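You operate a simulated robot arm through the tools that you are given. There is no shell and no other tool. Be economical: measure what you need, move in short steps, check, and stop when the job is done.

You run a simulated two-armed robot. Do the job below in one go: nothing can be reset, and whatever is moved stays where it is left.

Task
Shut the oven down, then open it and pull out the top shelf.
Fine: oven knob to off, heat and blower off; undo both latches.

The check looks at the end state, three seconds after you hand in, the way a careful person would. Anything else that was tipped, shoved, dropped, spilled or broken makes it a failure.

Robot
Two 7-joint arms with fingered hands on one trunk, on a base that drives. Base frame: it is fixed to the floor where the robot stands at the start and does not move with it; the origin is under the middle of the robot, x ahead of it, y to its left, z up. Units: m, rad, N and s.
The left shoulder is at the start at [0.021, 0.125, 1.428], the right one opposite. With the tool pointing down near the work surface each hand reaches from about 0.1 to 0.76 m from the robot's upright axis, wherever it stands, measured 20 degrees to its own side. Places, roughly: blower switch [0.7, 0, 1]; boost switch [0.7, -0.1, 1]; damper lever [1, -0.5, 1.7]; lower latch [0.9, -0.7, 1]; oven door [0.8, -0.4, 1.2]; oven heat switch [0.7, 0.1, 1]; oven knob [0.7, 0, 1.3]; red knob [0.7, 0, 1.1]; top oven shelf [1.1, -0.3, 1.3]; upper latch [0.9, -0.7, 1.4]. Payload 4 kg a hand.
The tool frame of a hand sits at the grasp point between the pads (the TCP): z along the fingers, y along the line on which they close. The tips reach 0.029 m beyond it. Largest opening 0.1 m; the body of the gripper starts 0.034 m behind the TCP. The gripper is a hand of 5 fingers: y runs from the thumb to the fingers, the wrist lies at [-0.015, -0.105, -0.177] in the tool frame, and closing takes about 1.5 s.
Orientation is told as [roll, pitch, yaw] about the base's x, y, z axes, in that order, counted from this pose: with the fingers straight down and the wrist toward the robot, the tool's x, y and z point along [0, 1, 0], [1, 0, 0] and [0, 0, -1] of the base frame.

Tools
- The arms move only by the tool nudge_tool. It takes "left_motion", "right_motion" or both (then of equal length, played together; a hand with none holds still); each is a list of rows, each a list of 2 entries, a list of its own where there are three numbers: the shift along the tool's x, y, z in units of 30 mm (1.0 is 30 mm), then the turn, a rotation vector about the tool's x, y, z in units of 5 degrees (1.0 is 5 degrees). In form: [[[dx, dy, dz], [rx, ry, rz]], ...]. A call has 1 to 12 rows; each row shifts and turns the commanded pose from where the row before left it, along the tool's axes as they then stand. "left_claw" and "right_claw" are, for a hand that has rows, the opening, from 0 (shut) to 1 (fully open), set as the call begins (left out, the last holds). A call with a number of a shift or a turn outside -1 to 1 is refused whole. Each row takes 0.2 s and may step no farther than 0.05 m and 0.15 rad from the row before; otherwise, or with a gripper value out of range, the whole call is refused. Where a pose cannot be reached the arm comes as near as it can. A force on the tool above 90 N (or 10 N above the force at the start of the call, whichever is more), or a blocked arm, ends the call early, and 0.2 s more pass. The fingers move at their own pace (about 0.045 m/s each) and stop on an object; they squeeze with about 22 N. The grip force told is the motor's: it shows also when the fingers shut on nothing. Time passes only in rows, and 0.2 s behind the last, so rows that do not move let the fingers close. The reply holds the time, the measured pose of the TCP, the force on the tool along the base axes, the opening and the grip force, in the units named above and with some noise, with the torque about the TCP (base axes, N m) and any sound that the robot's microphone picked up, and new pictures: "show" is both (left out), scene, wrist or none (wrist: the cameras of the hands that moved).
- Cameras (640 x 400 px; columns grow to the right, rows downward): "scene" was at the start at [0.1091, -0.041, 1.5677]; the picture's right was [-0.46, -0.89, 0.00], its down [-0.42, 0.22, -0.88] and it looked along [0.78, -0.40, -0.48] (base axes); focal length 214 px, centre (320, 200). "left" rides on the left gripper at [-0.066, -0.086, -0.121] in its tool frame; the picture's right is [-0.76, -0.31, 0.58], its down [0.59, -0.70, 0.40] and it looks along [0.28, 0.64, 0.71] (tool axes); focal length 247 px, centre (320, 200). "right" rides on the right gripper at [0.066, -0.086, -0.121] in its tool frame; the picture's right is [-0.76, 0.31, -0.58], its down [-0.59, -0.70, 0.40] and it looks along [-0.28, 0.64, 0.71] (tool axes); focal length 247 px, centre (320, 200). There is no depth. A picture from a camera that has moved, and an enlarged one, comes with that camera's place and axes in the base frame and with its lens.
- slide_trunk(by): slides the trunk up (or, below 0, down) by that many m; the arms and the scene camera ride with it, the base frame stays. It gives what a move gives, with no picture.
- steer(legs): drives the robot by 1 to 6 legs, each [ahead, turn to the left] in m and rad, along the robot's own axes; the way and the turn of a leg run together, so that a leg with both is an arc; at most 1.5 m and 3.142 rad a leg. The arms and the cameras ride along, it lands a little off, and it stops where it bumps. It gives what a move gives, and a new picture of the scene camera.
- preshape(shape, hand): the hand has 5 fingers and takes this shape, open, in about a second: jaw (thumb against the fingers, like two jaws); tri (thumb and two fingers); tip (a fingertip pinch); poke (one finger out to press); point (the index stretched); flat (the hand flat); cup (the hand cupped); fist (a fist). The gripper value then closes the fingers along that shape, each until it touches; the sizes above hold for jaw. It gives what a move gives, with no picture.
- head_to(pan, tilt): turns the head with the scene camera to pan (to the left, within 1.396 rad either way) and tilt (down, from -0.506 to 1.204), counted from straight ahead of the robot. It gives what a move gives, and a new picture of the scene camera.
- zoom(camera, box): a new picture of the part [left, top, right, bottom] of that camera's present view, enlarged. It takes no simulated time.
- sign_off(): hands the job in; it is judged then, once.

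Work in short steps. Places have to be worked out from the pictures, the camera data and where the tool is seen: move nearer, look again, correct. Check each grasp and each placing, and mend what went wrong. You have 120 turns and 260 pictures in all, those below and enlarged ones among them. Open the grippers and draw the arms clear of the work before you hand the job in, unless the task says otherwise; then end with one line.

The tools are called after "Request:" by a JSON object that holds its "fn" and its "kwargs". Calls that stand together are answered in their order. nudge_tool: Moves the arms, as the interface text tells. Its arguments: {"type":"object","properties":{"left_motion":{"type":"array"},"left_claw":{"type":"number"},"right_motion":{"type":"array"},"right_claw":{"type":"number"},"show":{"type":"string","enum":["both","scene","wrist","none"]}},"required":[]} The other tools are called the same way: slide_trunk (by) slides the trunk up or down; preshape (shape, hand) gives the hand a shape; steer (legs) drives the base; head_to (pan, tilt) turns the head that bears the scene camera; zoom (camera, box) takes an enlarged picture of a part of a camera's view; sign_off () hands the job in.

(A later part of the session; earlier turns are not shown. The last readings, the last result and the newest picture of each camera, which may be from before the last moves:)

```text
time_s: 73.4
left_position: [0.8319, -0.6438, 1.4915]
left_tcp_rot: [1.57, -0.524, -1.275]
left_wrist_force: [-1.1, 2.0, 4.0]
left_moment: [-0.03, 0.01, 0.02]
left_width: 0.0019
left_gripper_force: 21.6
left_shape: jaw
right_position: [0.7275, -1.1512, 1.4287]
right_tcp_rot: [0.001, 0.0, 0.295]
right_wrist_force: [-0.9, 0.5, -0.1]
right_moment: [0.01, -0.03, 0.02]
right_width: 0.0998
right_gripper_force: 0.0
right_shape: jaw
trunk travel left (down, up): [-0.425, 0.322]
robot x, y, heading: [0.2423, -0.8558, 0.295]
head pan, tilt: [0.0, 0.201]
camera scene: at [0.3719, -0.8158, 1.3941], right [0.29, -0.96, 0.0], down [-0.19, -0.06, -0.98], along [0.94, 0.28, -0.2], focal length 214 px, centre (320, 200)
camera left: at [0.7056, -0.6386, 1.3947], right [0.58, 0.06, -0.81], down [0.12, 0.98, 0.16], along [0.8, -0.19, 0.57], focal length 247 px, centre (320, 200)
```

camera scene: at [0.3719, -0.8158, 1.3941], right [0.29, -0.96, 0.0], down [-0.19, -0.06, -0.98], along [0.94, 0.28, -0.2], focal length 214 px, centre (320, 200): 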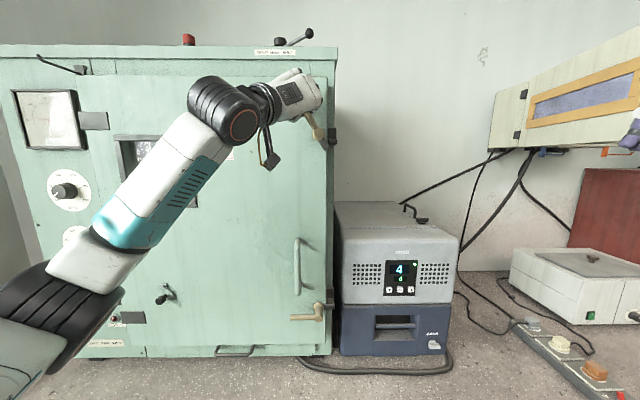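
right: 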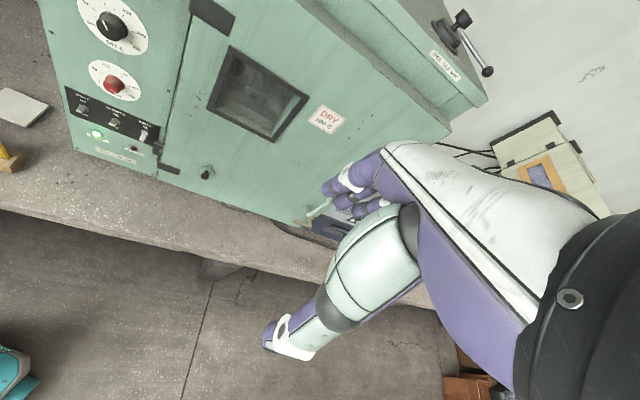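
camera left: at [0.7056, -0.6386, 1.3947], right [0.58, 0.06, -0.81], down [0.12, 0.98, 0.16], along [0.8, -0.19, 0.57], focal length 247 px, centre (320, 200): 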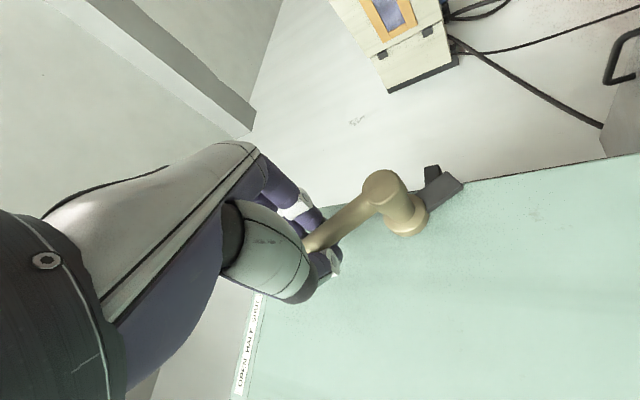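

60° turned and still light. I continue to the end of its travel.

Request:
{"fn": "nudge_tool", "kwargs": {"left_motion": [[[-0.007, 0.157, 0], [0, 0, 1]], [[-0.007, 0.157, 0], [0, 0, 1]], [[-0.007, 0.157, 0], [0, 0, 1]], [[-0.007, 0.157, 0], [0, 0, 1]], [[-0.007, 0.157, 0], [0, 0, 1]], [[-0.007, 0.157, 0], [0, 0, 1]]]}}

Request:
{"fn": "zoom", "kwargs": {"camera": "scene", "box": [270, 60, 370, 160]}}

```text
time_s: 74.8
left_position: [0.8394, -0.6711, 1.5008]
left_tcp_rot: [1.573, 0.001, -1.277]
left_wrist_force: [0.5, -1.5, 9.0]
left_moment: [-0.01, -0.01, -0.01]
left_width: 0.002
left_gripper_force: 21.8
left_shape: jaw
right_position: [0.7272, -1.1506, 1.4295]
right_tcp_rot: [0.0, 0.0, 0.294]
right_wrist_force: [0.5, -0.4, -0.4]
right_moment: [0.0, 0.01, -0.05]
right_width: 0.0996
right_gripper_force: 0.1
right_shape: jaw
trunk travel left (down, up): [-0.425, 0.322]
robot x, y, heading: [0.2416, -0.8566, 0.296]
head pan, tilt: [0.0, 0.201]
camera scene: at [0.3718, -0.8168, 1.3942], right [0.29, -0.96, 0.0], down [-0.19, -0.06, -0.98], along [0.94, 0.28, -0.2], focal length 214 px, centre (320, 200)
camera left: at [0.6988, -0.6235, 1.436], right [0.46, 0.46, -0.76], down [0.18, 0.79, 0.59], along [0.87, -0.41, 0.28], focal length 247 px, centre (320, 200)
```

scene: 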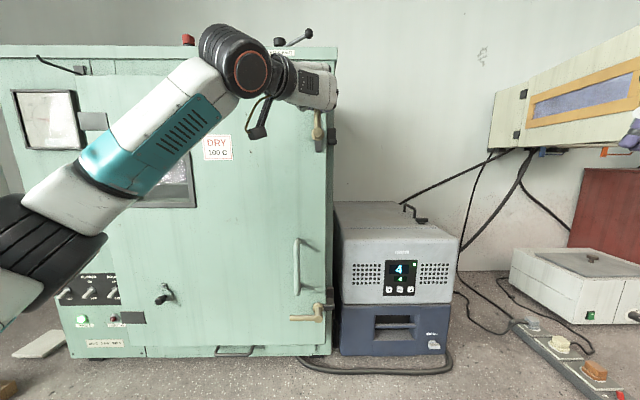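
left: 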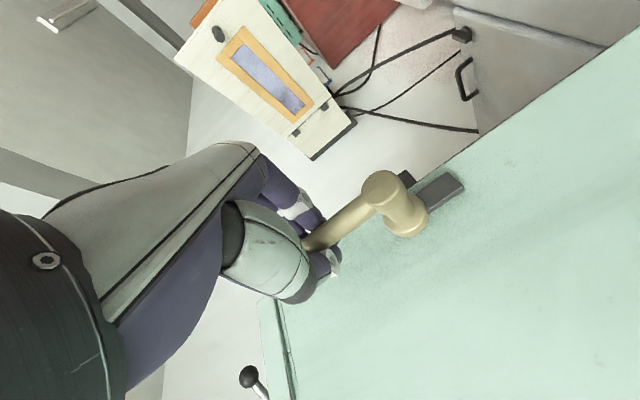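

```text
4.00 times, centred on (320, 110) of scene
camera zoom: at [0.3718, -0.8168, 1.3942], right [0.29, -0.96, 0.0], down [-0.19, -0.06, -0.98], along [0.94, 0.28, -0.2], focal length 858 px, centre (320, 560)
```

zoom: 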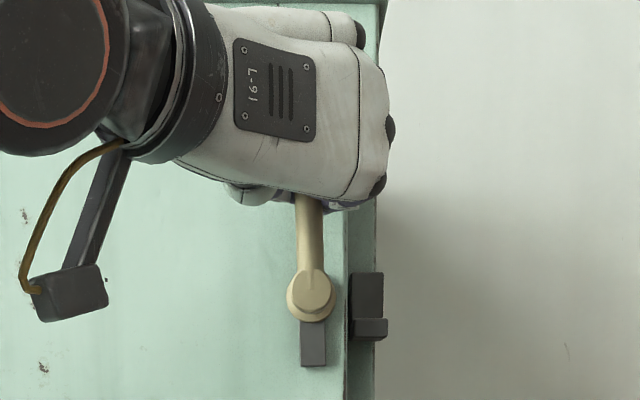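

The upper latch is undone: handle up, tongue hanging clear of its keeper. I let go, back off and roll the hand upright again.

Request:
{"fn": "nudge_tool", "kwargs": {"left_motion": [[[0, 0, 0], [0, 0, 0]], [[0, 0, 0], [0, 0, 0]], [[0, 0, 0], [0, 0, 0]], [[0, 0, 0], [0, 0, 0]], [[0, 0, 0], [0, 0, 0]], [[0, 0, 0], [0, 0, 0]], [[0, 0, 0], [0, 0, 0]], [[0, 0, -1], [0, 0, 0]], [[0, 0, -1], [0, 0, 0]], [[0, 0, -1], [0, 0, 0]], [[0, 0, -1], [0, 0, 0]], [[0, 0, -1], [0, 0, 0]]], "left_claw": 1, "show": "none"}}

Request:
{"fn": "nudge_tool", "kwargs": {"left_motion": [[[0, 0, 0], [0, 0, -1]], [[0, 0, 0], [0, 0, -1]], [[0, 0, 0], [0, 0, -1]], [[0, 0, 0], [0, 0, -1]], [[0, 0, 0], [0, 0, -1]], [[0, 0, 0], [0, 0, -1]], [[0, 0, 0], [0, 0, -1]], [[0, 0, 0], [0, 0, -1]], [[0, 0, 0], [0, 0, -1]], [[0, 0, 0], [0, 0, -1]], [[0, 0, 0], [0, 0, -1]], [[0, 0, 0], [0, 0, -1]]], "show": "none"}}

Request:
{"fn": "nudge_tool", "kwargs": {"left_motion": [[[0, 0, 0], [0, 0, -1]], [[0, 0, 0], [0, 0, -1]], [[0, 0, 0], [0, 0, -1]], [[0, 0, 0], [0, 0, -1]], [[0, 0, 0], [0, 0, -1]], [[0, 0, 0], [0, 0, -1]], [[0, -1, 0], [0, 0, 0]], [[0, -1, 0], [0, 0, 0]], [[0, -1, 0], [0, 0, 0]], [[0, -1, 0], [0, 0, 0]], [[0, -1, 0], [0, 0, 0]], [[0, -1, 0], [0, 0, 0]]]}}

Request:
{"fn": "zoom", "kwargs": {"camera": "scene", "box": [270, 60, 370, 160]}}

```text
time_s: 77.4
left_position: [0.6958, -0.7142, 1.4991]
left_tcp_rot: [1.569, -0.001, -1.276]
left_wrist_force: [-0.2, -0.7, 0.0]
left_moment: [-0.01, -0.02, -0.03]
left_width: 0.0998
left_gripper_force: 0.1
left_shape: jaw
right_position: [0.7276, -1.1517, 1.4303]
right_tcp_rot: [0.0, 0.001, 0.293]
right_wrist_force: [0.2, -0.6, 0.6]
right_moment: [-0.01, 0.0, 0.03]
right_width: 0.0996
right_gripper_force: 0.0
right_shape: jaw
trunk travel left (down, up): [-0.425, 0.322]
robot x, y, heading: [0.242, -0.8555, 0.292]
head pan, tilt: [0.0, 0.201]
```

```text
time_s: 80.0
left_position: [0.6969, -0.7138, 1.5002]
left_tcp_rot: [1.57, -1.049, -1.277]
left_wrist_force: [0.9, 1.2, 0.9]
left_moment: [-0.01, -0.02, -0.01]
left_width: 0.0997
left_gripper_force: 0.1
left_shape: jaw
right_position: [0.728, -1.1513, 1.4299]
right_tcp_rot: [-0.001, 0.001, 0.294]
right_wrist_force: [-0.1, -0.4, 0.2]
right_moment: [0.02, -0.02, 0.04]
right_width: 0.0997
right_gripper_force: 0.1
right_shape: jaw
trunk travel left (down, up): [-0.425, 0.322]
robot x, y, heading: [0.2428, -0.858, 0.294]
head pan, tilt: [0.0, 0.201]
```

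```text
time_s: 82.8
left_position: [0.6923, -0.7089, 1.3476]
left_tcp_rot: [2.791, -1.487, -2.473]
left_wrist_force: [-0.3, 0.4, -0.3]
left_moment: [0.0, 0.0, 0.0]
left_width: 0.0999
left_gripper_force: 0.0
left_shape: jaw
right_position: [0.7273, -1.1523, 1.4295]
right_tcp_rot: [0.0, -0.001, 0.294]
right_wrist_force: [-0.7, 0.7, 0.7]
right_moment: [0.01, 0.0, -0.02]
right_width: 0.0996
right_gripper_force: 0.1
right_shape: jaw
trunk travel left (down, up): [-0.425, 0.322]
robot x, y, heading: [0.24, -0.8565, 0.293]
head pan, tilt: [0.0, 0.201]
stopped in row 12 (left hand): the arm was blocked; the commanded pose is now the measured one
camera scene: at [0.3726, -0.816, 1.394], right [0.29, -0.96, 0.0], down [-0.19, -0.06, -0.98], along [0.94, 0.28, -0.2], focal length 214 px, centre (320, 200)
camera left: at [0.6031, -0.8037, 1.253], right [0.8, -0.52, -0.28], down [0.24, 0.72, -0.65], along [0.55, 0.46, 0.7], focal length 247 px, centre (320, 200)
```

scene: 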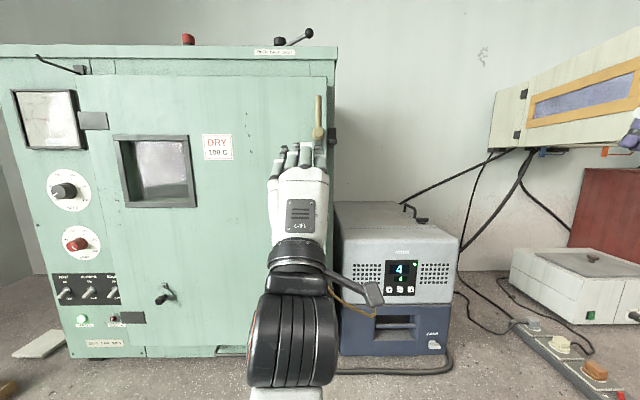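
left: 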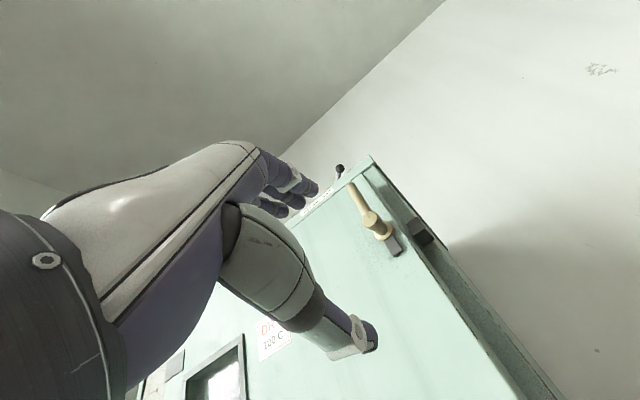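

```text
4.00 times, centred on (320, 110) of scene
camera zoom: at [0.3726, -0.816, 1.394], right [0.29, -0.96, 0.0], down [-0.19, -0.06, -0.98], along [0.94, 0.28, -0.2], focal length 858 px, centre (320, 560)
```

zoom: 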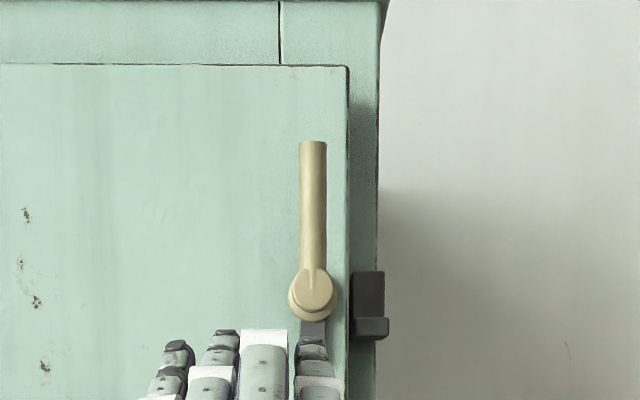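

The upper handle stays up. The arm was blocked in the last row, probably by an odd joint posture, so I try easing left and back while going down.

Request:
{"fn": "nudge_tool", "kwargs": {"left_motion": [[[0.8, 0, -0.5], [-0.5, 0, 0]], [[0.8, 0, -0.5], [-0.5, 0, 0]], [[0.8, -0.5, 0], [0, 0, 0]], [[0, -1, 0], [0, 0, 0]], [[0, -1, 0], [0, 0, 0]]], "show": "scene"}}

```text
time_s: 84.2
left_position: [0.6475, -0.6439, 1.301]
left_tcp_rot: [2.916, -1.32, -2.597]
left_wrist_force: [-0.7, -1.0, 0.2]
left_moment: [-0.02, 0.04, 0.01]
left_width: 0.0998
left_gripper_force: 0.2
left_shape: jaw
right_position: [0.7285, -1.1513, 1.4292]
right_tcp_rot: [0.001, 0.0, 0.296]
right_wrist_force: [-0.1, -0.6, -1.1]
right_moment: [0.03, 0.0, -0.01]
right_width: 0.0999
right_gripper_force: 0.0
right_shape: jaw
trunk travel left (down, up): [-0.425, 0.322]
robot x, y, heading: [0.2394, -0.8546, 0.294]
head pan, tilt: [0.0, 0.201]
stopped in row 5 (left hand): the arm was blocked; the commanded pose is now the measured one
camera scene: at [0.3723, -0.8163, 1.3941], right [0.29, -0.96, 0.0], down [-0.19, -0.06, -0.98], along [0.94, 0.28, -0.2], focal length 214 px, centre (320, 200)
```

scene: 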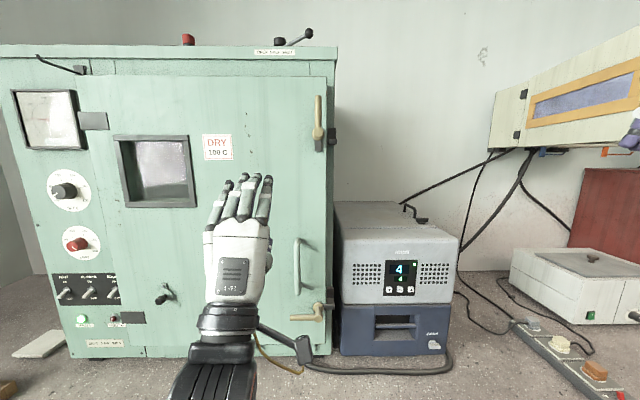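

It is still blocked at this height, with the wrist at its bending limit. I raise the hand a little, restore its direction, then lower the trunk so the lower latch sits as comfortably as the upper one did.

Request:
{"fn": "nudge_tool", "kwargs": {"left_motion": [[[0, 1, -0.3], [-0.95, 0, 0]], [[-0.3, 1, -0.3], [-0.95, 0, 0]], [[-0.3, 1, -0.3], [-0.95, 0, 0]], [[-0.3, 0.3, 0], [0, 0, 0]], [[0, 0, 0], [0, 0, 0]]], "show": "none"}}

Request:
{"fn": "slide_trunk", "kwargs": {"by": -0.39}}

Request:
{"fn": "head_to", "kwargs": {"pan": 0.0, "tilt": 0.2}}

```text
time_s: 85.4
left_position: [0.6026, -0.6947, 1.3804]
left_tcp_rot: [2.999, -1.072, -2.685]
left_wrist_force: [0.3, -0.3, -1.1]
left_moment: [-0.01, 0.01, 0.02]
left_width: 0.0997
left_gripper_force: 0.0
left_shape: jaw
right_position: [0.7277, -1.1521, 1.4292]
right_tcp_rot: [0.001, 0.001, 0.295]
right_wrist_force: [0.4, 0.1, -0.7]
right_moment: [0.01, 0.01, -0.01]
right_width: 0.1001
right_gripper_force: 0.0
right_shape: jaw
trunk travel left (down, up): [-0.425, 0.322]
robot x, y, heading: [0.2439, -0.8543, 0.291]
head pan, tilt: [0.0, 0.201]
```

```text
time_s: 89.1
left_position: [0.7222, -0.6581, 0.8686]
left_tcp_rot: [2.78, -1.394, -2.476]
left_wrist_force: [-0.3, -0.6, 0.0]
left_moment: [0.01, -0.03, 0.02]
left_width: 0.0997
left_gripper_force: 0.1
left_shape: jaw
right_position: [0.7276, -1.1502, 1.0388]
right_tcp_rot: [0.001, 0.0, 0.296]
right_wrist_force: [0.1, 0.4, 0.6]
right_moment: [-0.03, 0.0, 0.0]
right_width: 0.0996
right_gripper_force: 0.0
right_shape: jaw
trunk travel left (down, up): [-0.035, 0.712]
robot x, y, heading: [0.2398, -0.8574, 0.298]
head pan, tilt: [0.0, 0.201]
```

```text
time_s: 89.7
left_position: [0.7223, -0.6564, 0.8685]
left_tcp_rot: [2.777, -1.398, -2.477]
left_wrist_force: [0.9, -0.5, 0.4]
left_moment: [0.02, 0.0, 0.0]
left_width: 0.0998
left_gripper_force: 0.0
left_shape: jaw
right_position: [0.7281, -1.151, 1.0402]
right_tcp_rot: [-0.001, 0.0, 0.295]
right_wrist_force: [-0.2, -0.2, 0.8]
right_moment: [0.01, 0.01, -0.01]
right_width: 0.0996
right_gripper_force: 0.0
right_shape: jaw
trunk travel left (down, up): [-0.035, 0.712]
robot x, y, heading: [0.2436, -0.8589, 0.297]
head pan, tilt: [0.0, 0.201]
camera scene: at [0.5001, -0.7773, 0.9885], right [0.29, -0.96, 0.0], down [-0.19, -0.06, -0.98], along [0.94, 0.28, -0.2], focal length 214 px, centre (320, 200)
```

scene: 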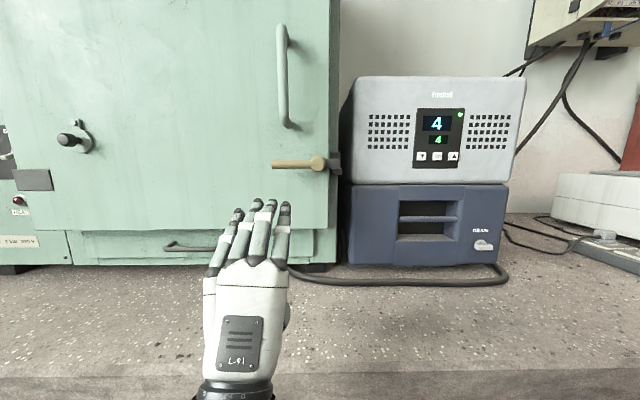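

The hand over-rotated (fingers tilted up 10°) and is low at z = 0.87. I raise it, level the fingers and look.

Request:
{"fn": "nudge_tool", "kwargs": {"left_motion": [[[0, 1, -0.5], [1, 0, 0]], [[0, 1, -0.5], [0.97, 0, 0]], [[0, 1, 0], [0, 0, 0]], [[0, 0.45, 0], [0, 0, 0]], [[0, 0, 0], [0, 0, 0]]]}}

```text
time_s: 90.9
left_position: [0.7448, -0.6935, 0.9558]
left_tcp_rot: [1.396, -1.511, -1.086]
left_wrist_force: [-0.5, -0.2, -0.2]
left_moment: [0.01, 0.01, -0.02]
left_width: 0.0998
left_gripper_force: 0.1
left_shape: jaw
left hand out of reach, approached as far as the arm can: row 1, 2
right_position: [0.7285, -1.1515, 1.0398]
right_tcp_rot: [-0.001, -0.001, 0.294]
right_wrist_force: [0.2, -0.5, -0.3]
right_moment: [-0.03, 0.01, -0.01]
right_width: 0.0995
right_gripper_force: 0.1
right_shape: jaw
trunk travel left (down, up): [-0.035, 0.712]
robot x, y, heading: [0.242, -0.8578, 0.295]
head pan, tilt: [0.0, 0.201]
camera scene: at [0.5002, -0.7773, 0.9885], right [0.29, -0.96, 0.0], down [-0.19, -0.06, -0.98], along [0.94, 0.28, -0.2], focal length 214 px, centre (320, 200)
camera left: at [0.6471, -0.7875, 0.8694], right [0.77, -0.53, -0.36], down [0.18, 0.72, -0.67], along [0.61, 0.45, 0.65], focal length 247 px, centre (320, 200)
```

scene: 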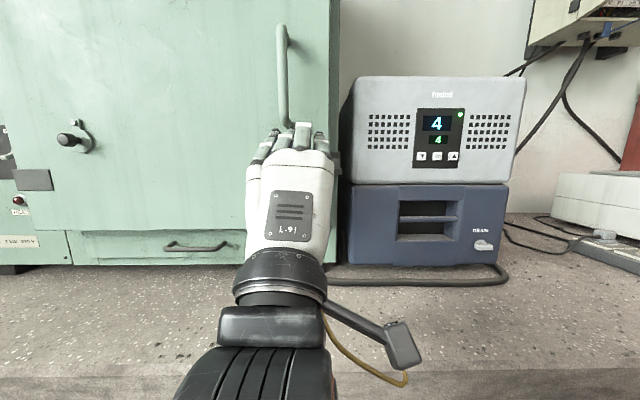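
left: 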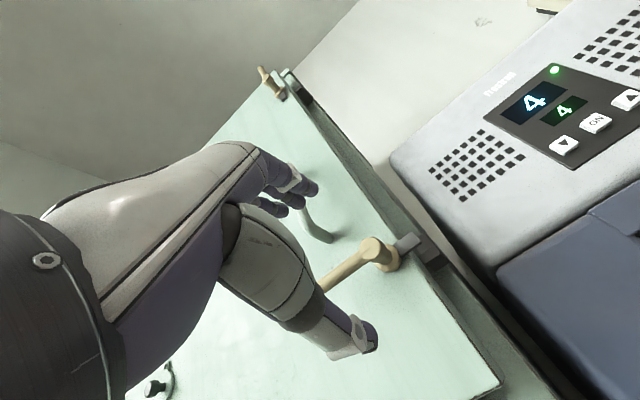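

The hand is level and just in front of the lower latch (its handle is in view). I open the jaws only partly to keep clear of the pull handle above, line up with the bar and advance.

Request:
{"fn": "nudge_tool", "kwargs": {"left_motion": [[[0.8, 0.25, 0], [0, 0, 0]], [[0.76, 0.25, 0], [0, 0, 0]], [[0, 0, 0.6], [0, 0, 0]], [[0, 0, 1], [0, 0, 0]], [[0, 0, 1], [0, 0, 0]]], "left_claw": 0.6}}

```text
time_s: 92.1
left_position: [0.8265, -0.6334, 0.9769]
left_tcp_rot: [1.417, -1.51, -1.109]
left_wrist_force: [-0.4, 0.1, -0.3]
left_moment: [0.01, 0.04, -0.03]
left_width: 0.0603
left_gripper_force: 0.1
left_shape: jaw
left hand out of reach, approached as far as the arm can: row 1, 2
right_position: [0.7292, -1.1505, 1.0391]
right_tcp_rot: [0.001, 0.002, 0.296]
right_wrist_force: [-0.7, -0.6, -0.1]
right_moment: [0.03, -0.02, 0.0]
right_width: 0.1001
right_gripper_force: 0.1
right_shape: jaw
trunk travel left (down, up): [-0.035, 0.712]
robot x, y, heading: [0.2426, -0.8579, 0.295]
head pan, tilt: [0.0, 0.201]
camera scene: at [0.5002, -0.7773, 0.9885], right [0.29, -0.96, 0.0], down [-0.19, -0.06, -0.98], along [0.94, 0.28, -0.2], focal length 214 px, centre (320, 200)
camera left: at [0.7304, -0.7267, 0.8911], right [0.77, -0.53, -0.36], down [0.18, 0.72, -0.67], along [0.61, 0.45, 0.65], focal length 247 px, centre (320, 200)
```

scene: 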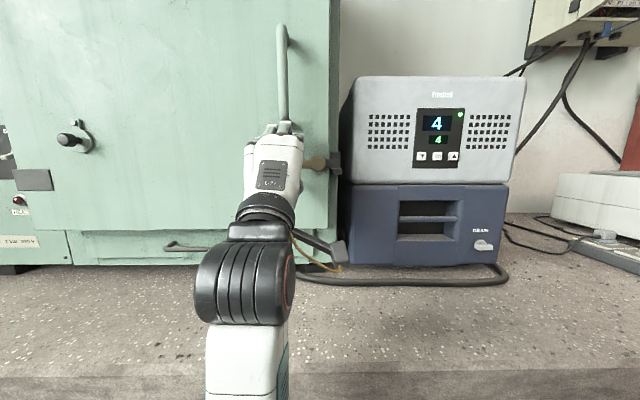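
left: 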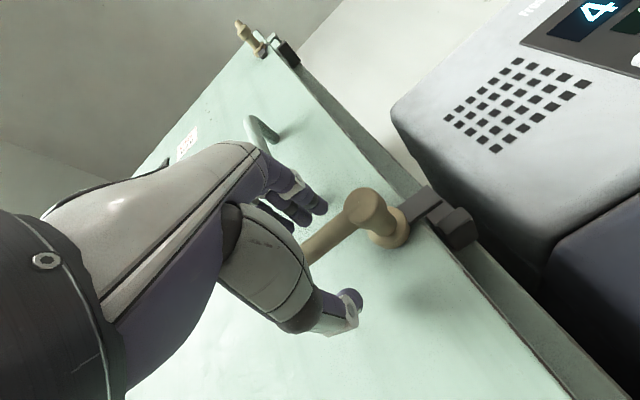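

The bar lies between thumb and fingers. I shift slightly toward its end and close.

Request:
{"fn": "nudge_tool", "kwargs": {"left_motion": [[[0.4, 0, 0], [0, 0, 0]], [[0, 0, 0], [0, 0, 0]], [[0, 0, 0], [0, 0, 0]], [[0, 0, 0], [0, 0, 0]], [[0, 0, 0], [0, 0, 0]], [[0, 0, 0], [0, 0, 0]], [[0, 0, 0], [0, 0, 0]], [[0, 0, 0], [0, 0, 0]]], "left_claw": 0, "show": "wrist"}}

```text
time_s: 93.9
left_position: [0.8224, -0.6206, 0.9796]
left_tcp_rot: [1.412, -1.51, -1.104]
left_wrist_force: [0.6, 3.4, 1.4]
left_moment: [0.03, 0.04, 0.0]
left_width: 0.0013
left_gripper_force: 22.4
left_shape: jaw
right_position: [0.7286, -1.1509, 1.0393]
right_tcp_rot: [-0.001, 0.001, 0.295]
right_wrist_force: [0.7, -0.1, 0.4]
right_moment: [0.0, -0.04, 0.0]
right_width: 0.0998
right_gripper_force: 0.0
right_shape: jaw
trunk travel left (down, up): [-0.035, 0.712]
robot x, y, heading: [0.2391, -0.8564, 0.301]
head pan, tilt: [0.0, 0.201]
camera left: at [0.7248, -0.7146, 0.8919], right [0.77, -0.53, -0.36], down [0.18, 0.72, -0.67], along [0.61, 0.45, 0.65], focal length 247 px, centre (320, 200)
```

left: 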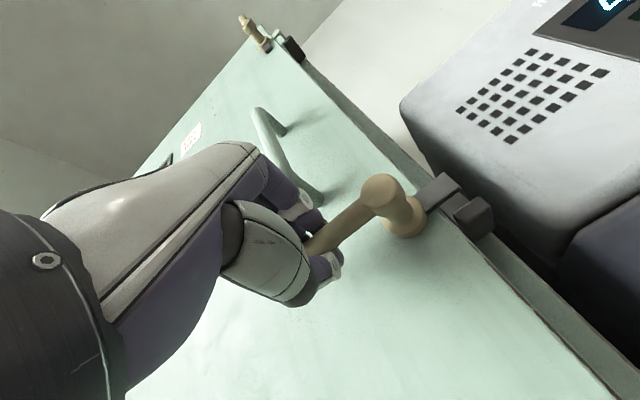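

It's caged just as before. I turn it up in steps, watching for contact with the pull handle.

Request:
{"fn": "nudge_tool", "kwargs": {"left_motion": [[[-0.007, 0.157, 0], [0, 0, 1]], [[-0.007, 0.157, 0], [0, 0, 1]], [[-0.007, 0.157, 0], [0, 0, 1]], [[-0.007, 0.157, 0], [0, 0, 1]], [[-0.007, 0.157, 0], [0, 0, 1]], [[-0.007, 0.157, 0], [0, 0, 1]]]}}

```text
time_s: 95.3
left_position: [0.8258, -0.63, 1.0052]
left_tcp_rot: [1.555, -0.986, -1.249]
left_wrist_force: [0.1, 7.2, 2.4]
left_moment: [0.04, -0.03, 0.06]
left_width: 0.0015
left_gripper_force: 21.5
left_shape: jaw
right_position: [0.7269, -1.15, 1.0397]
right_tcp_rot: [0.0, 0.0, 0.294]
right_wrist_force: [0.7, 0.0, 0.0]
right_moment: [-0.02, -0.03, 0.0]
right_width: 0.1
right_gripper_force: 0.1
right_shape: jaw
trunk travel left (down, up): [-0.035, 0.712]
robot x, y, heading: [0.2446, -0.8554, 0.295]
head pan, tilt: [0.0, 0.201]
camera scene: at [0.5, -0.7767, 0.9886], right [0.29, -0.96, 0.0], down [-0.19, -0.06, -0.98], along [0.94, 0.28, -0.2], focal length 214 px, centre (320, 200)
camera left: at [0.7118, -0.6733, 0.8999], right [0.69, -0.27, -0.68], down [0.11, 0.96, -0.27], along [0.72, 0.11, 0.69], focal length 247 px, centre (320, 200)
```

scene: 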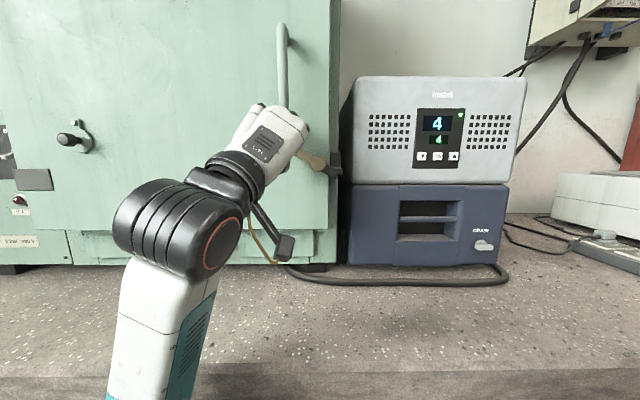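
left: 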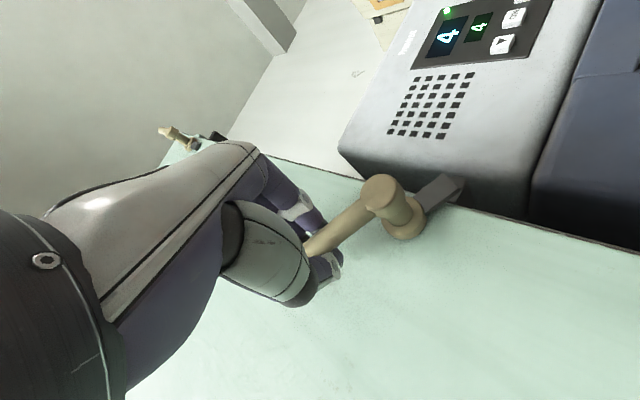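

30° done with light forces. I continue.

Request:
{"fn": "nudge_tool", "kwargs": {"left_motion": [[[-0.01, 0.157, 0], [0, 0, 1]], [[-0.01, 0.157, 0], [0, 0, 1]], [[-0.01, 0.157, 0], [0, 0, 1]], [[-0.01, 0.157, 0], [0, 0, 1]], [[-0.01, 0.157, 0], [0, 0, 1]], [[-0.01, 0.157, 0], [0, 0, 1]]]}}

```text
time_s: 96.8
left_position: [0.8333, -0.6337, 1.0138]
left_tcp_rot: [1.529, -0.475, -1.211]
left_wrist_force: [-42.8, 30.3, -41.5]
left_moment: [-0.9, -1.89, 0.24]
left_width: 0.0031
left_gripper_force: 21.5
left_shape: jaw
right_position: [0.7274, -1.145, 1.0409]
right_tcp_rot: [-0.006, -0.001, 0.296]
right_wrist_force: [-0.6, -0.2, -0.5]
right_moment: [-0.07, 0.04, 0.01]
right_width: 0.1002
right_gripper_force: 0.1
right_shape: jaw
trunk travel left (down, up): [-0.035, 0.712]
robot x, y, heading: [0.2432, -0.8542, 0.299]
head pan, tilt: [0.0, 0.201]
stopped in row 6 (left hand): the force on the tool passed its limit at 95 N (the readings are from after the stop); the commanded pose is now the measured one
camera scene: at [0.4981, -0.7708, 0.9886], right [0.3, -0.96, 0.01], down [-0.19, -0.06, -0.98], along [0.94, 0.29, -0.2], focal length 214 px, centre (320, 200)
camera left: at [0.7012, -0.6316, 0.9219], right [0.54, 0.11, -0.83], down [0.09, 0.98, 0.19], along [0.84, -0.17, 0.52], focal length 247 px, centre (320, 200)
```

scene: 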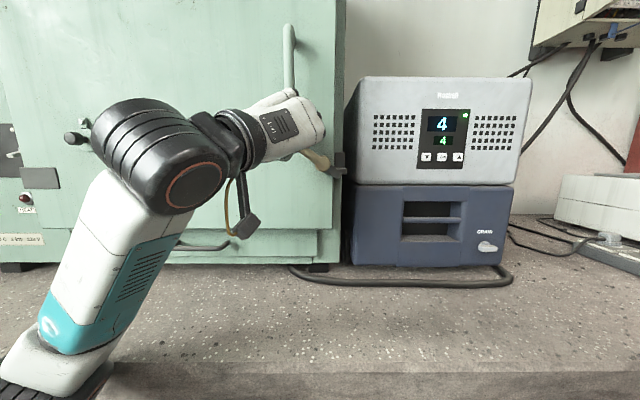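
left: 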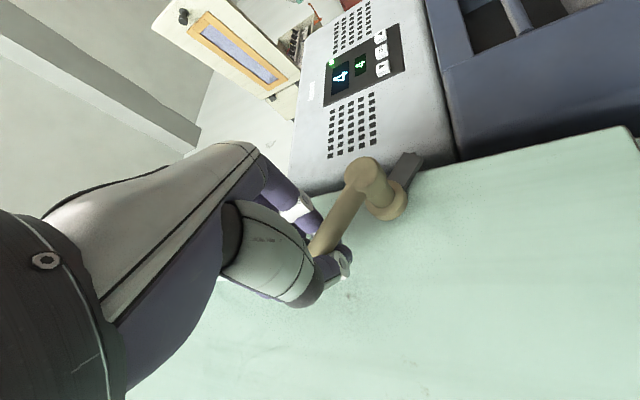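

The hand met the pull handle at about 50°. I ease back a little, release, and withdraw to finish the turn with a single finger.

Request:
{"fn": "nudge_tool", "kwargs": {"left_motion": [[[0, -0.3, 0], [0, 0, -1]], [[0, -0.1, 0], [0, 0, -1]], [[0, 0, 0], [0, 0, 0]], [[0, 0, 0], [0, 0, 0]], [[0, 0, 0], [0, 0, 0]], [[0, 0, 0], [0, 0, 0]], [[0, 0, -1], [0, 0, 0]], [[0, 0, -1], [0, 0, 0]], [[0, 0, -1], [0, 0, 0]]], "left_claw": 0.6}}

Request:
{"fn": "zoom", "kwargs": {"camera": "left", "box": [280, 100, 520, 300]}}

```text
time_s: 98.8
left_position: [0.7451, -0.6604, 1.0172]
left_tcp_rot: [1.538, -0.647, -1.223]
left_wrist_force: [0.4, 0.0, -0.2]
left_moment: [0.02, -0.05, 0.01]
left_width: 0.0601
left_gripper_force: 0.0
left_shape: jaw
right_position: [0.7294, -1.1502, 1.0403]
right_tcp_rot: [0.001, 0.002, 0.297]
right_wrist_force: [0.5, 0.7, 0.2]
right_moment: [0.0, 0.02, -0.01]
right_width: 0.0998
right_gripper_force: 0.0
right_shape: jaw
trunk travel left (down, up): [-0.035, 0.712]
robot x, y, heading: [0.245, -0.8533, 0.299]
head pan, tilt: [0.0, 0.201]
camera scene: at [0.4999, -0.7762, 0.9887], right [0.29, -0.96, 0.0], down [-0.19, -0.06, -0.98], along [0.94, 0.29, -0.2], focal length 214 px, centre (320, 200)
camera left: at [0.6197, -0.6738, 0.9163], right [0.59, -0.02, -0.8], down [0.08, 1.0, 0.04], along [0.8, -0.09, 0.59], focal length 247 px, centre (320, 200)
```

scene: 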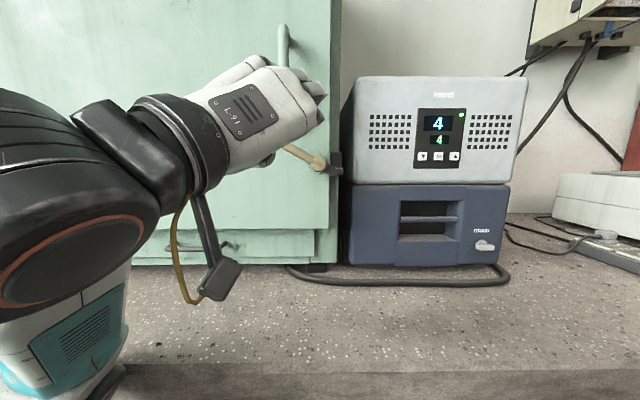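
left: 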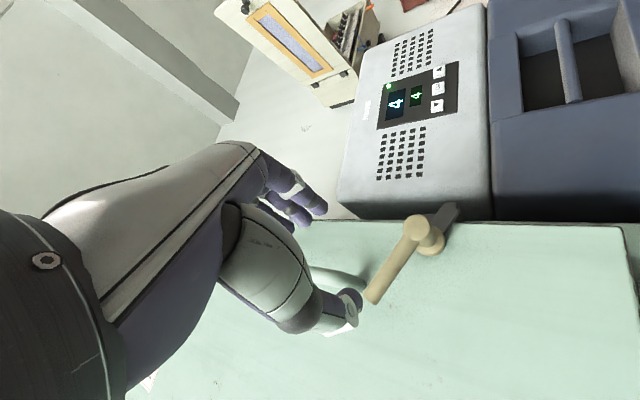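

```text
2.00 times, centred on (400, 200) of left
camera zoom: at [0.6197, -0.6738, 0.9163], right [0.59, -0.02, -0.8], down [0.08, 1.0, 0.04], along [0.8, -0.09, 0.59], focal length 494 px, centre (160, 200)
```

zoom: 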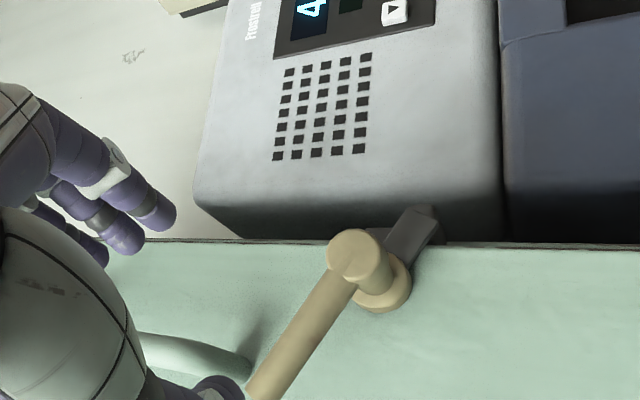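

The lower handle stands at about 40° and holds there. I shape the hand to poke and roll it so that the index is uppermost, to push the handle from below without meeting the pull handle.

Request:
{"fn": "nudge_tool", "kwargs": {"left_motion": [[[0, 0, -1], [0, 0, -1]], [[0, 0, 0], [0, 0, -1]], [[0, 0, 0], [0, 0, -1]], [[0, 0, 0], [0, 0, -1]], [[0, 0, 0], [0, 0, -1]], [[0, 0, 0], [0, 0, -1]], [[0, 0, 0], [0, 0, -1]], [[0, 0, 0], [0, 0, -1]], [[0, 0, 0], [0, 0, -1]], [[0, 0, 0], [0, 0, -1]], [[0, 0, 0], [0, 0, -1]], [[0, 0, 0], [0, 0, -1]]], "show": "none"}}

Request:
{"fn": "preshape", "kwargs": {"hand": "left", "shape": "poke"}}

Request:
{"fn": "nudge_tool", "kwargs": {"left_motion": [[[0, 0, 0], [0, 0, -1]], [[0, 0, 0], [0, 0, -1]], [[0, 0, 0], [0, 0, -1]], [[0, 0, 0], [0, 0, -1]], [[0, 0, 0], [0, 0, -1]], [[0, 0, 0], [0, 0, -1]]]}}

```text
time_s: 101.4
left_position: [0.7433, -0.6729, 1.0311]
left_tcp_rot: [-1.347, -1.442, 1.679]
left_wrist_force: [-0.4, 1.0, -1.1]
left_moment: [-0.03, 0.0, 0.01]
left_width: 0.0601
left_gripper_force: 0.1
left_shape: jaw
left hand out of reach, approached as far as the arm can: row 1, 3
right_position: [0.7289, -1.1515, 1.0387]
right_tcp_rot: [-0.001, 0.0, 0.295]
right_wrist_force: [-0.4, -0.4, 1.4]
right_moment: [0.0, 0.02, 0.0]
right_width: 0.0998
right_gripper_force: 0.1
right_shape: jaw
trunk travel left (down, up): [-0.035, 0.712]
robot x, y, heading: [0.2383, -0.8564, 0.297]
head pan, tilt: [0.0, 0.201]
```

```text
time_s: 102.3
left_position: [0.7436, -0.6732, 1.0319]
left_tcp_rot: [-1.348, -1.446, 1.678]
left_wrist_force: [0.2, -0.5, -0.7]
left_moment: [-0.02, 0.0, 0.01]
left_width: 0.0001
left_gripper_force: 0.1
left_shape: poke
right_position: [0.7273, -1.1509, 1.0394]
right_tcp_rot: [-0.001, 0.001, 0.295]
right_wrist_force: [-0.4, 0.3, -0.3]
right_moment: [0.01, -0.02, 0.0]
right_width: 0.1
right_gripper_force: 0.0
right_shape: jaw
trunk travel left (down, up): [-0.035, 0.712]
robot x, y, heading: [0.2411, -0.8566, 0.292]
head pan, tilt: [0.0, 0.201]
```

```text
time_s: 103.7
left_position: [0.7431, -0.6748, 1.0319]
left_tcp_rot: [-1.527, -0.919, 1.861]
left_wrist_force: [0.9, -0.3, 0.3]
left_moment: [0.0, 0.01, 0.0]
left_width: 0.0003
left_gripper_force: 0.0
left_shape: poke
right_position: [0.7282, -1.152, 1.0386]
right_tcp_rot: [0.0, 0.001, 0.294]
right_wrist_force: [0.2, -0.2, -0.7]
right_moment: [0.01, 0.02, 0.0]
right_width: 0.1001
right_gripper_force: 0.1
right_shape: jaw
trunk travel left (down, up): [-0.035, 0.712]
robot x, y, heading: [0.2405, -0.8564, 0.297]
head pan, tilt: [0.0, 0.201]
camera scene: at [0.4999, -0.7763, 0.9885], right [0.29, -0.96, 0.0], down [-0.19, -0.06, -0.98], along [0.94, 0.29, -0.2], focal length 214 px, centre (320, 200)
camera left: at [0.6614, -0.8119, 1.0081], right [0.81, -0.56, 0.2], down [0.34, 0.16, -0.93], along [0.49, 0.81, 0.32], focal length 247 px, centre (320, 200)
```

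scene: 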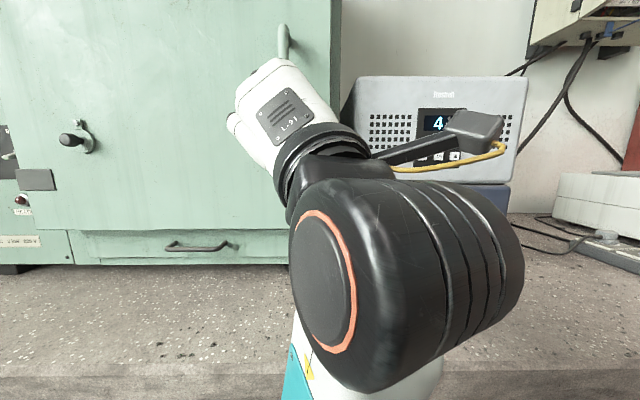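
left: 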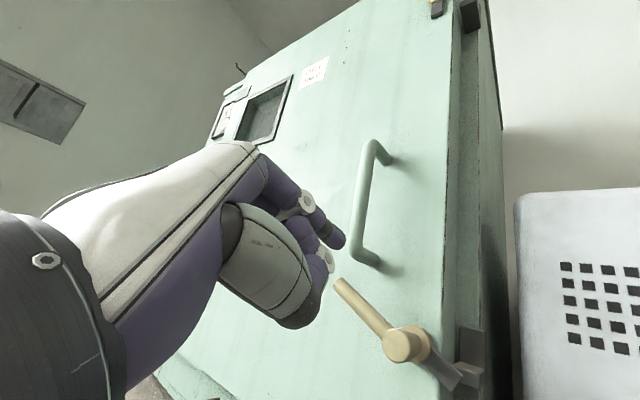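

The hand is rolled as wanted, with the index highest. I move it below-left of the handle bar and then forward beside the door.

Request:
{"fn": "nudge_tool", "kwargs": {"left_motion": [[[0.8, -0.45, 0], [0, 0, 0]], [[0.8, -0.45, 0], [0, 0, 0]], [[0.68, -0.47, 0], [0, 0, 0]], [[0, 0, 1], [0, 0, 0]], [[0, 0, 1], [0, 0, 0]], [[0, 0, 0.8], [0, 0, 0]]]}}

```text
time_s: 105.1
left_position: [0.8124, -0.6182, 0.9569]
left_tcp_rot: [-1.524, -0.924, 1.861]
left_wrist_force: [0.0, 0.2, 0.4]
left_moment: [-0.01, -0.03, 0.02]
left_width: 0.0
left_gripper_force: 0.1
left_shape: poke
right_position: [0.728, -1.1516, 1.0394]
right_tcp_rot: [0.001, -0.002, 0.294]
right_wrist_force: [0.4, 0.9, -0.1]
right_moment: [0.03, -0.03, -0.02]
right_width: 0.0996
right_gripper_force: 0.0
right_shape: jaw
trunk travel left (down, up): [-0.035, 0.712]
robot x, y, heading: [0.2395, -0.8555, 0.296]
head pan, tilt: [0.0, 0.201]
camera scene: at [0.5, -0.7763, 0.9885], right [0.29, -0.96, 0.0], down [-0.19, -0.06, -0.98], along [0.94, 0.29, -0.2], focal length 214 px, centre (320, 200)
camera left: at [0.7308, -0.7548, 0.9327], right [0.81, -0.56, 0.2], down [0.34, 0.16, -0.93], along [0.49, 0.81, 0.32], focal length 247 px, centre (320, 200)
```

scene: 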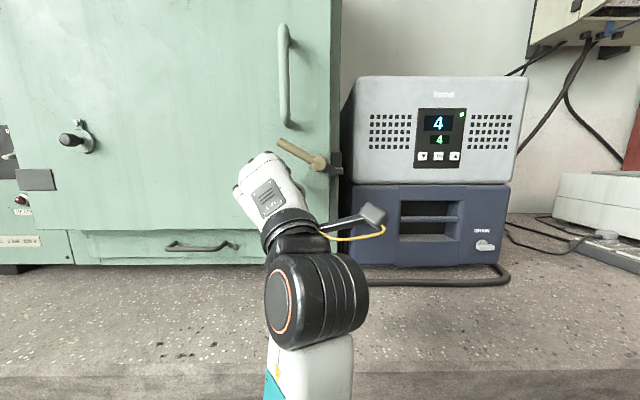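
left: 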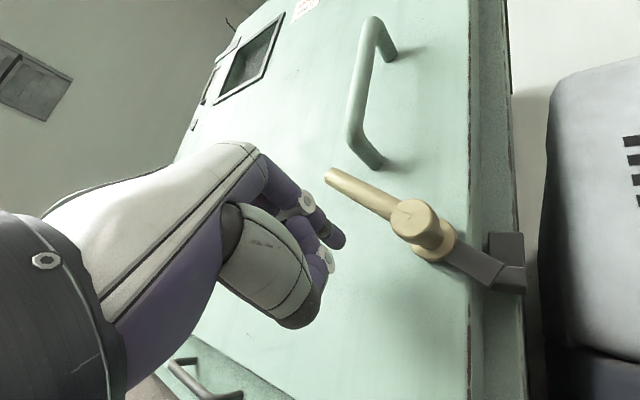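

The fingertip sits under the bar. I push it up and to the right along its arc.

Request:
{"fn": "nudge_tool", "kwargs": {"left_motion": [[[-0.31, 0.19, 0], [0, 0, 0]], [[-0.31, 0.19, 0], [0, 0, 0]], [[-0.45, 0.1, 0], [0, 0, 0]], [[-0.45, 0.1, 0], [0, 0, 0]]]}}

```text
time_s: 106.1
left_position: [0.8204, -0.6445, 0.9968]
left_tcp_rot: [-1.524, -0.923, 1.86]
left_wrist_force: [0.3, 1.3, -0.7]
left_moment: [-0.02, -0.03, 0.04]
left_width: 0.0
left_gripper_force: 0.1
left_shape: poke
right_position: [0.728, -1.151, 1.0403]
right_tcp_rot: [0.0, -0.001, 0.296]
right_wrist_force: [0.2, -0.4, 1.0]
right_moment: [0.01, 0.01, -0.01]
right_width: 0.0999
right_gripper_force: 0.0
right_shape: jaw
trunk travel left (down, up): [-0.035, 0.712]
robot x, y, heading: [0.2437, -0.8591, 0.294]
head pan, tilt: [0.0, 0.201]
camera scene: at [0.4999, -0.7761, 0.9885], right [0.29, -0.96, 0.0], down [-0.19, -0.06, -0.98], along [0.94, 0.29, -0.2], focal length 214 px, centre (320, 200)
camera left: at [0.7403, -0.7815, 0.9727], right [0.81, -0.56, 0.2], down [0.34, 0.16, -0.93], along [0.49, 0.81, 0.32], focal length 247 px, centre (320, 200)
```

scene: 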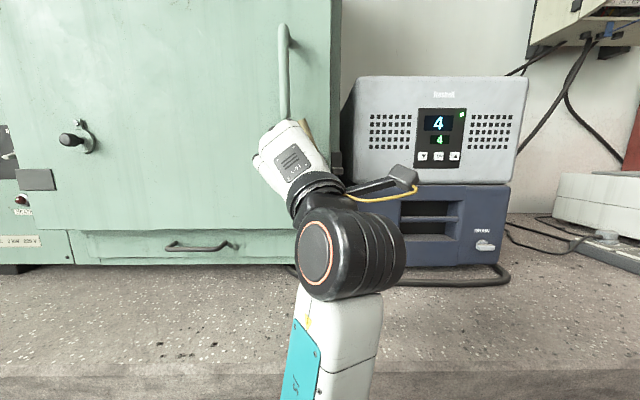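
left: 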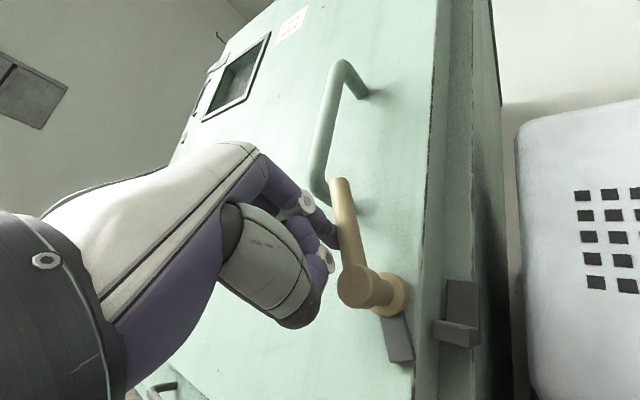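

It's at about 70°, with the tongue already clear. I finish to vertical.

Request:
{"fn": "nudge_tool", "kwargs": {"left_motion": [[[-0.4, -0.04, 0], [0, 0, 0]], [[-0.35, -0.06, 0], [0, 0, 0]], [[-0.3, -0.1, 0], [0, 0, 0]]], "show": "wrist"}}

```text
time_s: 106.9
left_position: [0.8296, -0.6589, 1.0087]
left_tcp_rot: [-1.513, -0.912, 1.869]
left_wrist_force: [-18.2, 39.3, -13.1]
left_moment: [-0.22, 0.08, 0.56]
left_width: 0.0
left_gripper_force: 0.1
left_shape: poke
right_position: [0.7265, -1.1461, 1.0407]
right_tcp_rot: [-0.006, 0.003, 0.295]
right_wrist_force: [0.0, -0.3, -0.7]
right_moment: [-0.02, -0.05, 0.01]
right_width: 0.0997
right_gripper_force: 0.0
right_shape: jaw
trunk travel left (down, up): [-0.035, 0.712]
robot x, y, heading: [0.2406, -0.8554, 0.299]
head pan, tilt: [0.0, 0.201]
camera left: at [0.7498, -0.7983, 0.9864], right [0.81, -0.54, 0.2], down [0.33, 0.16, -0.93], along [0.47, 0.82, 0.31], focal length 247 px, centre (320, 200)
```

left: 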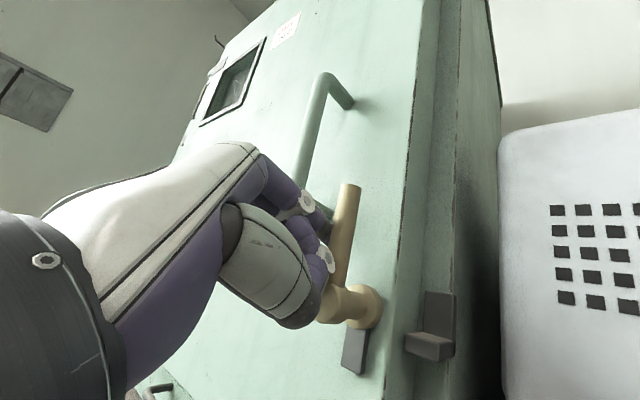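

It's vertical with the tongue down, against its stop (39 N). I back away and check both latches.

Request:
{"fn": "nudge_tool", "kwargs": {"left_motion": [[[0.4, -0.1, 0], [0, 0, 0]], [[0.2, 0, -0.8], [0, 0, 0]], [[0, 0, -1], [0, 0, 0]], [[0, 0, -1], [0, 0, 0]]], "show": "wrist"}}

Request:
{"fn": "slide_trunk", "kwargs": {"by": 0.25}}

Request:
{"fn": "head_to", "kwargs": {"pan": 0.1, "tilt": 0.25}}

```text
time_s: 107.9
left_position: [0.7462, -0.6748, 0.9955]
left_tcp_rot: [-1.507, -0.909, 1.864]
left_wrist_force: [-0.1, 48.0, -2.0]
left_moment: [-0.84, 0.1, 0.89]
left_width: 0.0001
left_gripper_force: 0.1
left_shape: poke
right_position: [0.7273, -1.147, 1.0408]
right_tcp_rot: [-0.004, 0.001, 0.294]
right_wrist_force: [-0.3, -1.0, 0.4]
right_moment: [0.01, -0.03, 0.01]
right_width: 0.0996
right_gripper_force: 0.1
right_shape: jaw
trunk travel left (down, up): [-0.035, 0.712]
robot x, y, heading: [0.2405, -0.8589, 0.296]
head pan, tilt: [0.0, 0.201]
camera left: at [0.6663, -0.8146, 0.9744], right [0.82, -0.54, 0.2], down [0.33, 0.15, -0.93], along [0.47, 0.83, 0.3], focal length 247 px, centre (320, 200)
```

left: 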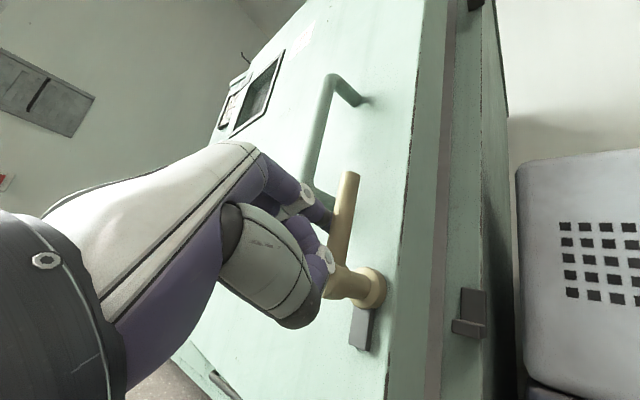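

```text
time_s: 110.4
left_position: [0.7469, -0.6852, 1.2488]
left_tcp_rot: [-1.524, -0.923, 1.861]
left_wrist_force: [-0.8, 0.3, -0.4]
left_moment: [-0.03, -0.01, 0.0]
left_width: 0.0
left_gripper_force: 0.0
left_shape: poke
right_position: [0.7283, -1.1501, 1.289]
right_tcp_rot: [0.0, 0.001, 0.294]
right_wrist_force: [-0.6, -0.9, -0.7]
right_moment: [0.01, -0.02, -0.01]
right_width: 0.0997
right_gripper_force: 0.1
right_shape: jaw
trunk travel left (down, up): [-0.285, 0.462]
robot x, y, heading: [0.2416, -0.8559, 0.3]
head pan, tilt: [0.0, 0.201]
```

```text
time_s: 111.1
left_position: [0.7455, -0.6856, 1.2494]
left_tcp_rot: [-1.526, -0.923, 1.86]
left_wrist_force: [0.0, -0.2, -0.5]
left_moment: [-0.02, -0.01, -0.01]
left_width: 0.0
left_gripper_force: 0.0
left_shape: poke
right_position: [0.7275, -1.1495, 1.2889]
right_tcp_rot: [0.0, 0.0, 0.295]
right_wrist_force: [-0.6, 0.2, 0.3]
right_moment: [0.0, 0.0, -0.02]
right_width: 0.0996
right_gripper_force: 0.1
right_shape: jaw
trunk travel left (down, up): [-0.285, 0.462]
robot x, y, heading: [0.2436, -0.855, 0.298]
head pan, tilt: [0.099, 0.25]
camera scene: at [0.3995, -0.7973, 1.2468], right [0.39, -0.92, 0.0], down [-0.23, -0.1, -0.97], along [0.89, 0.37, -0.25], focal length 214 px, centre (320, 200)
```

scene: 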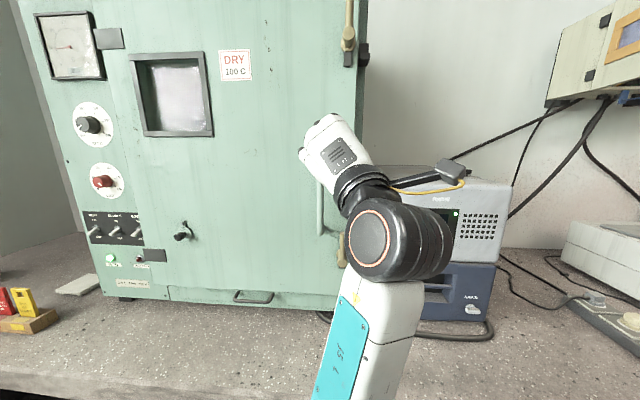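

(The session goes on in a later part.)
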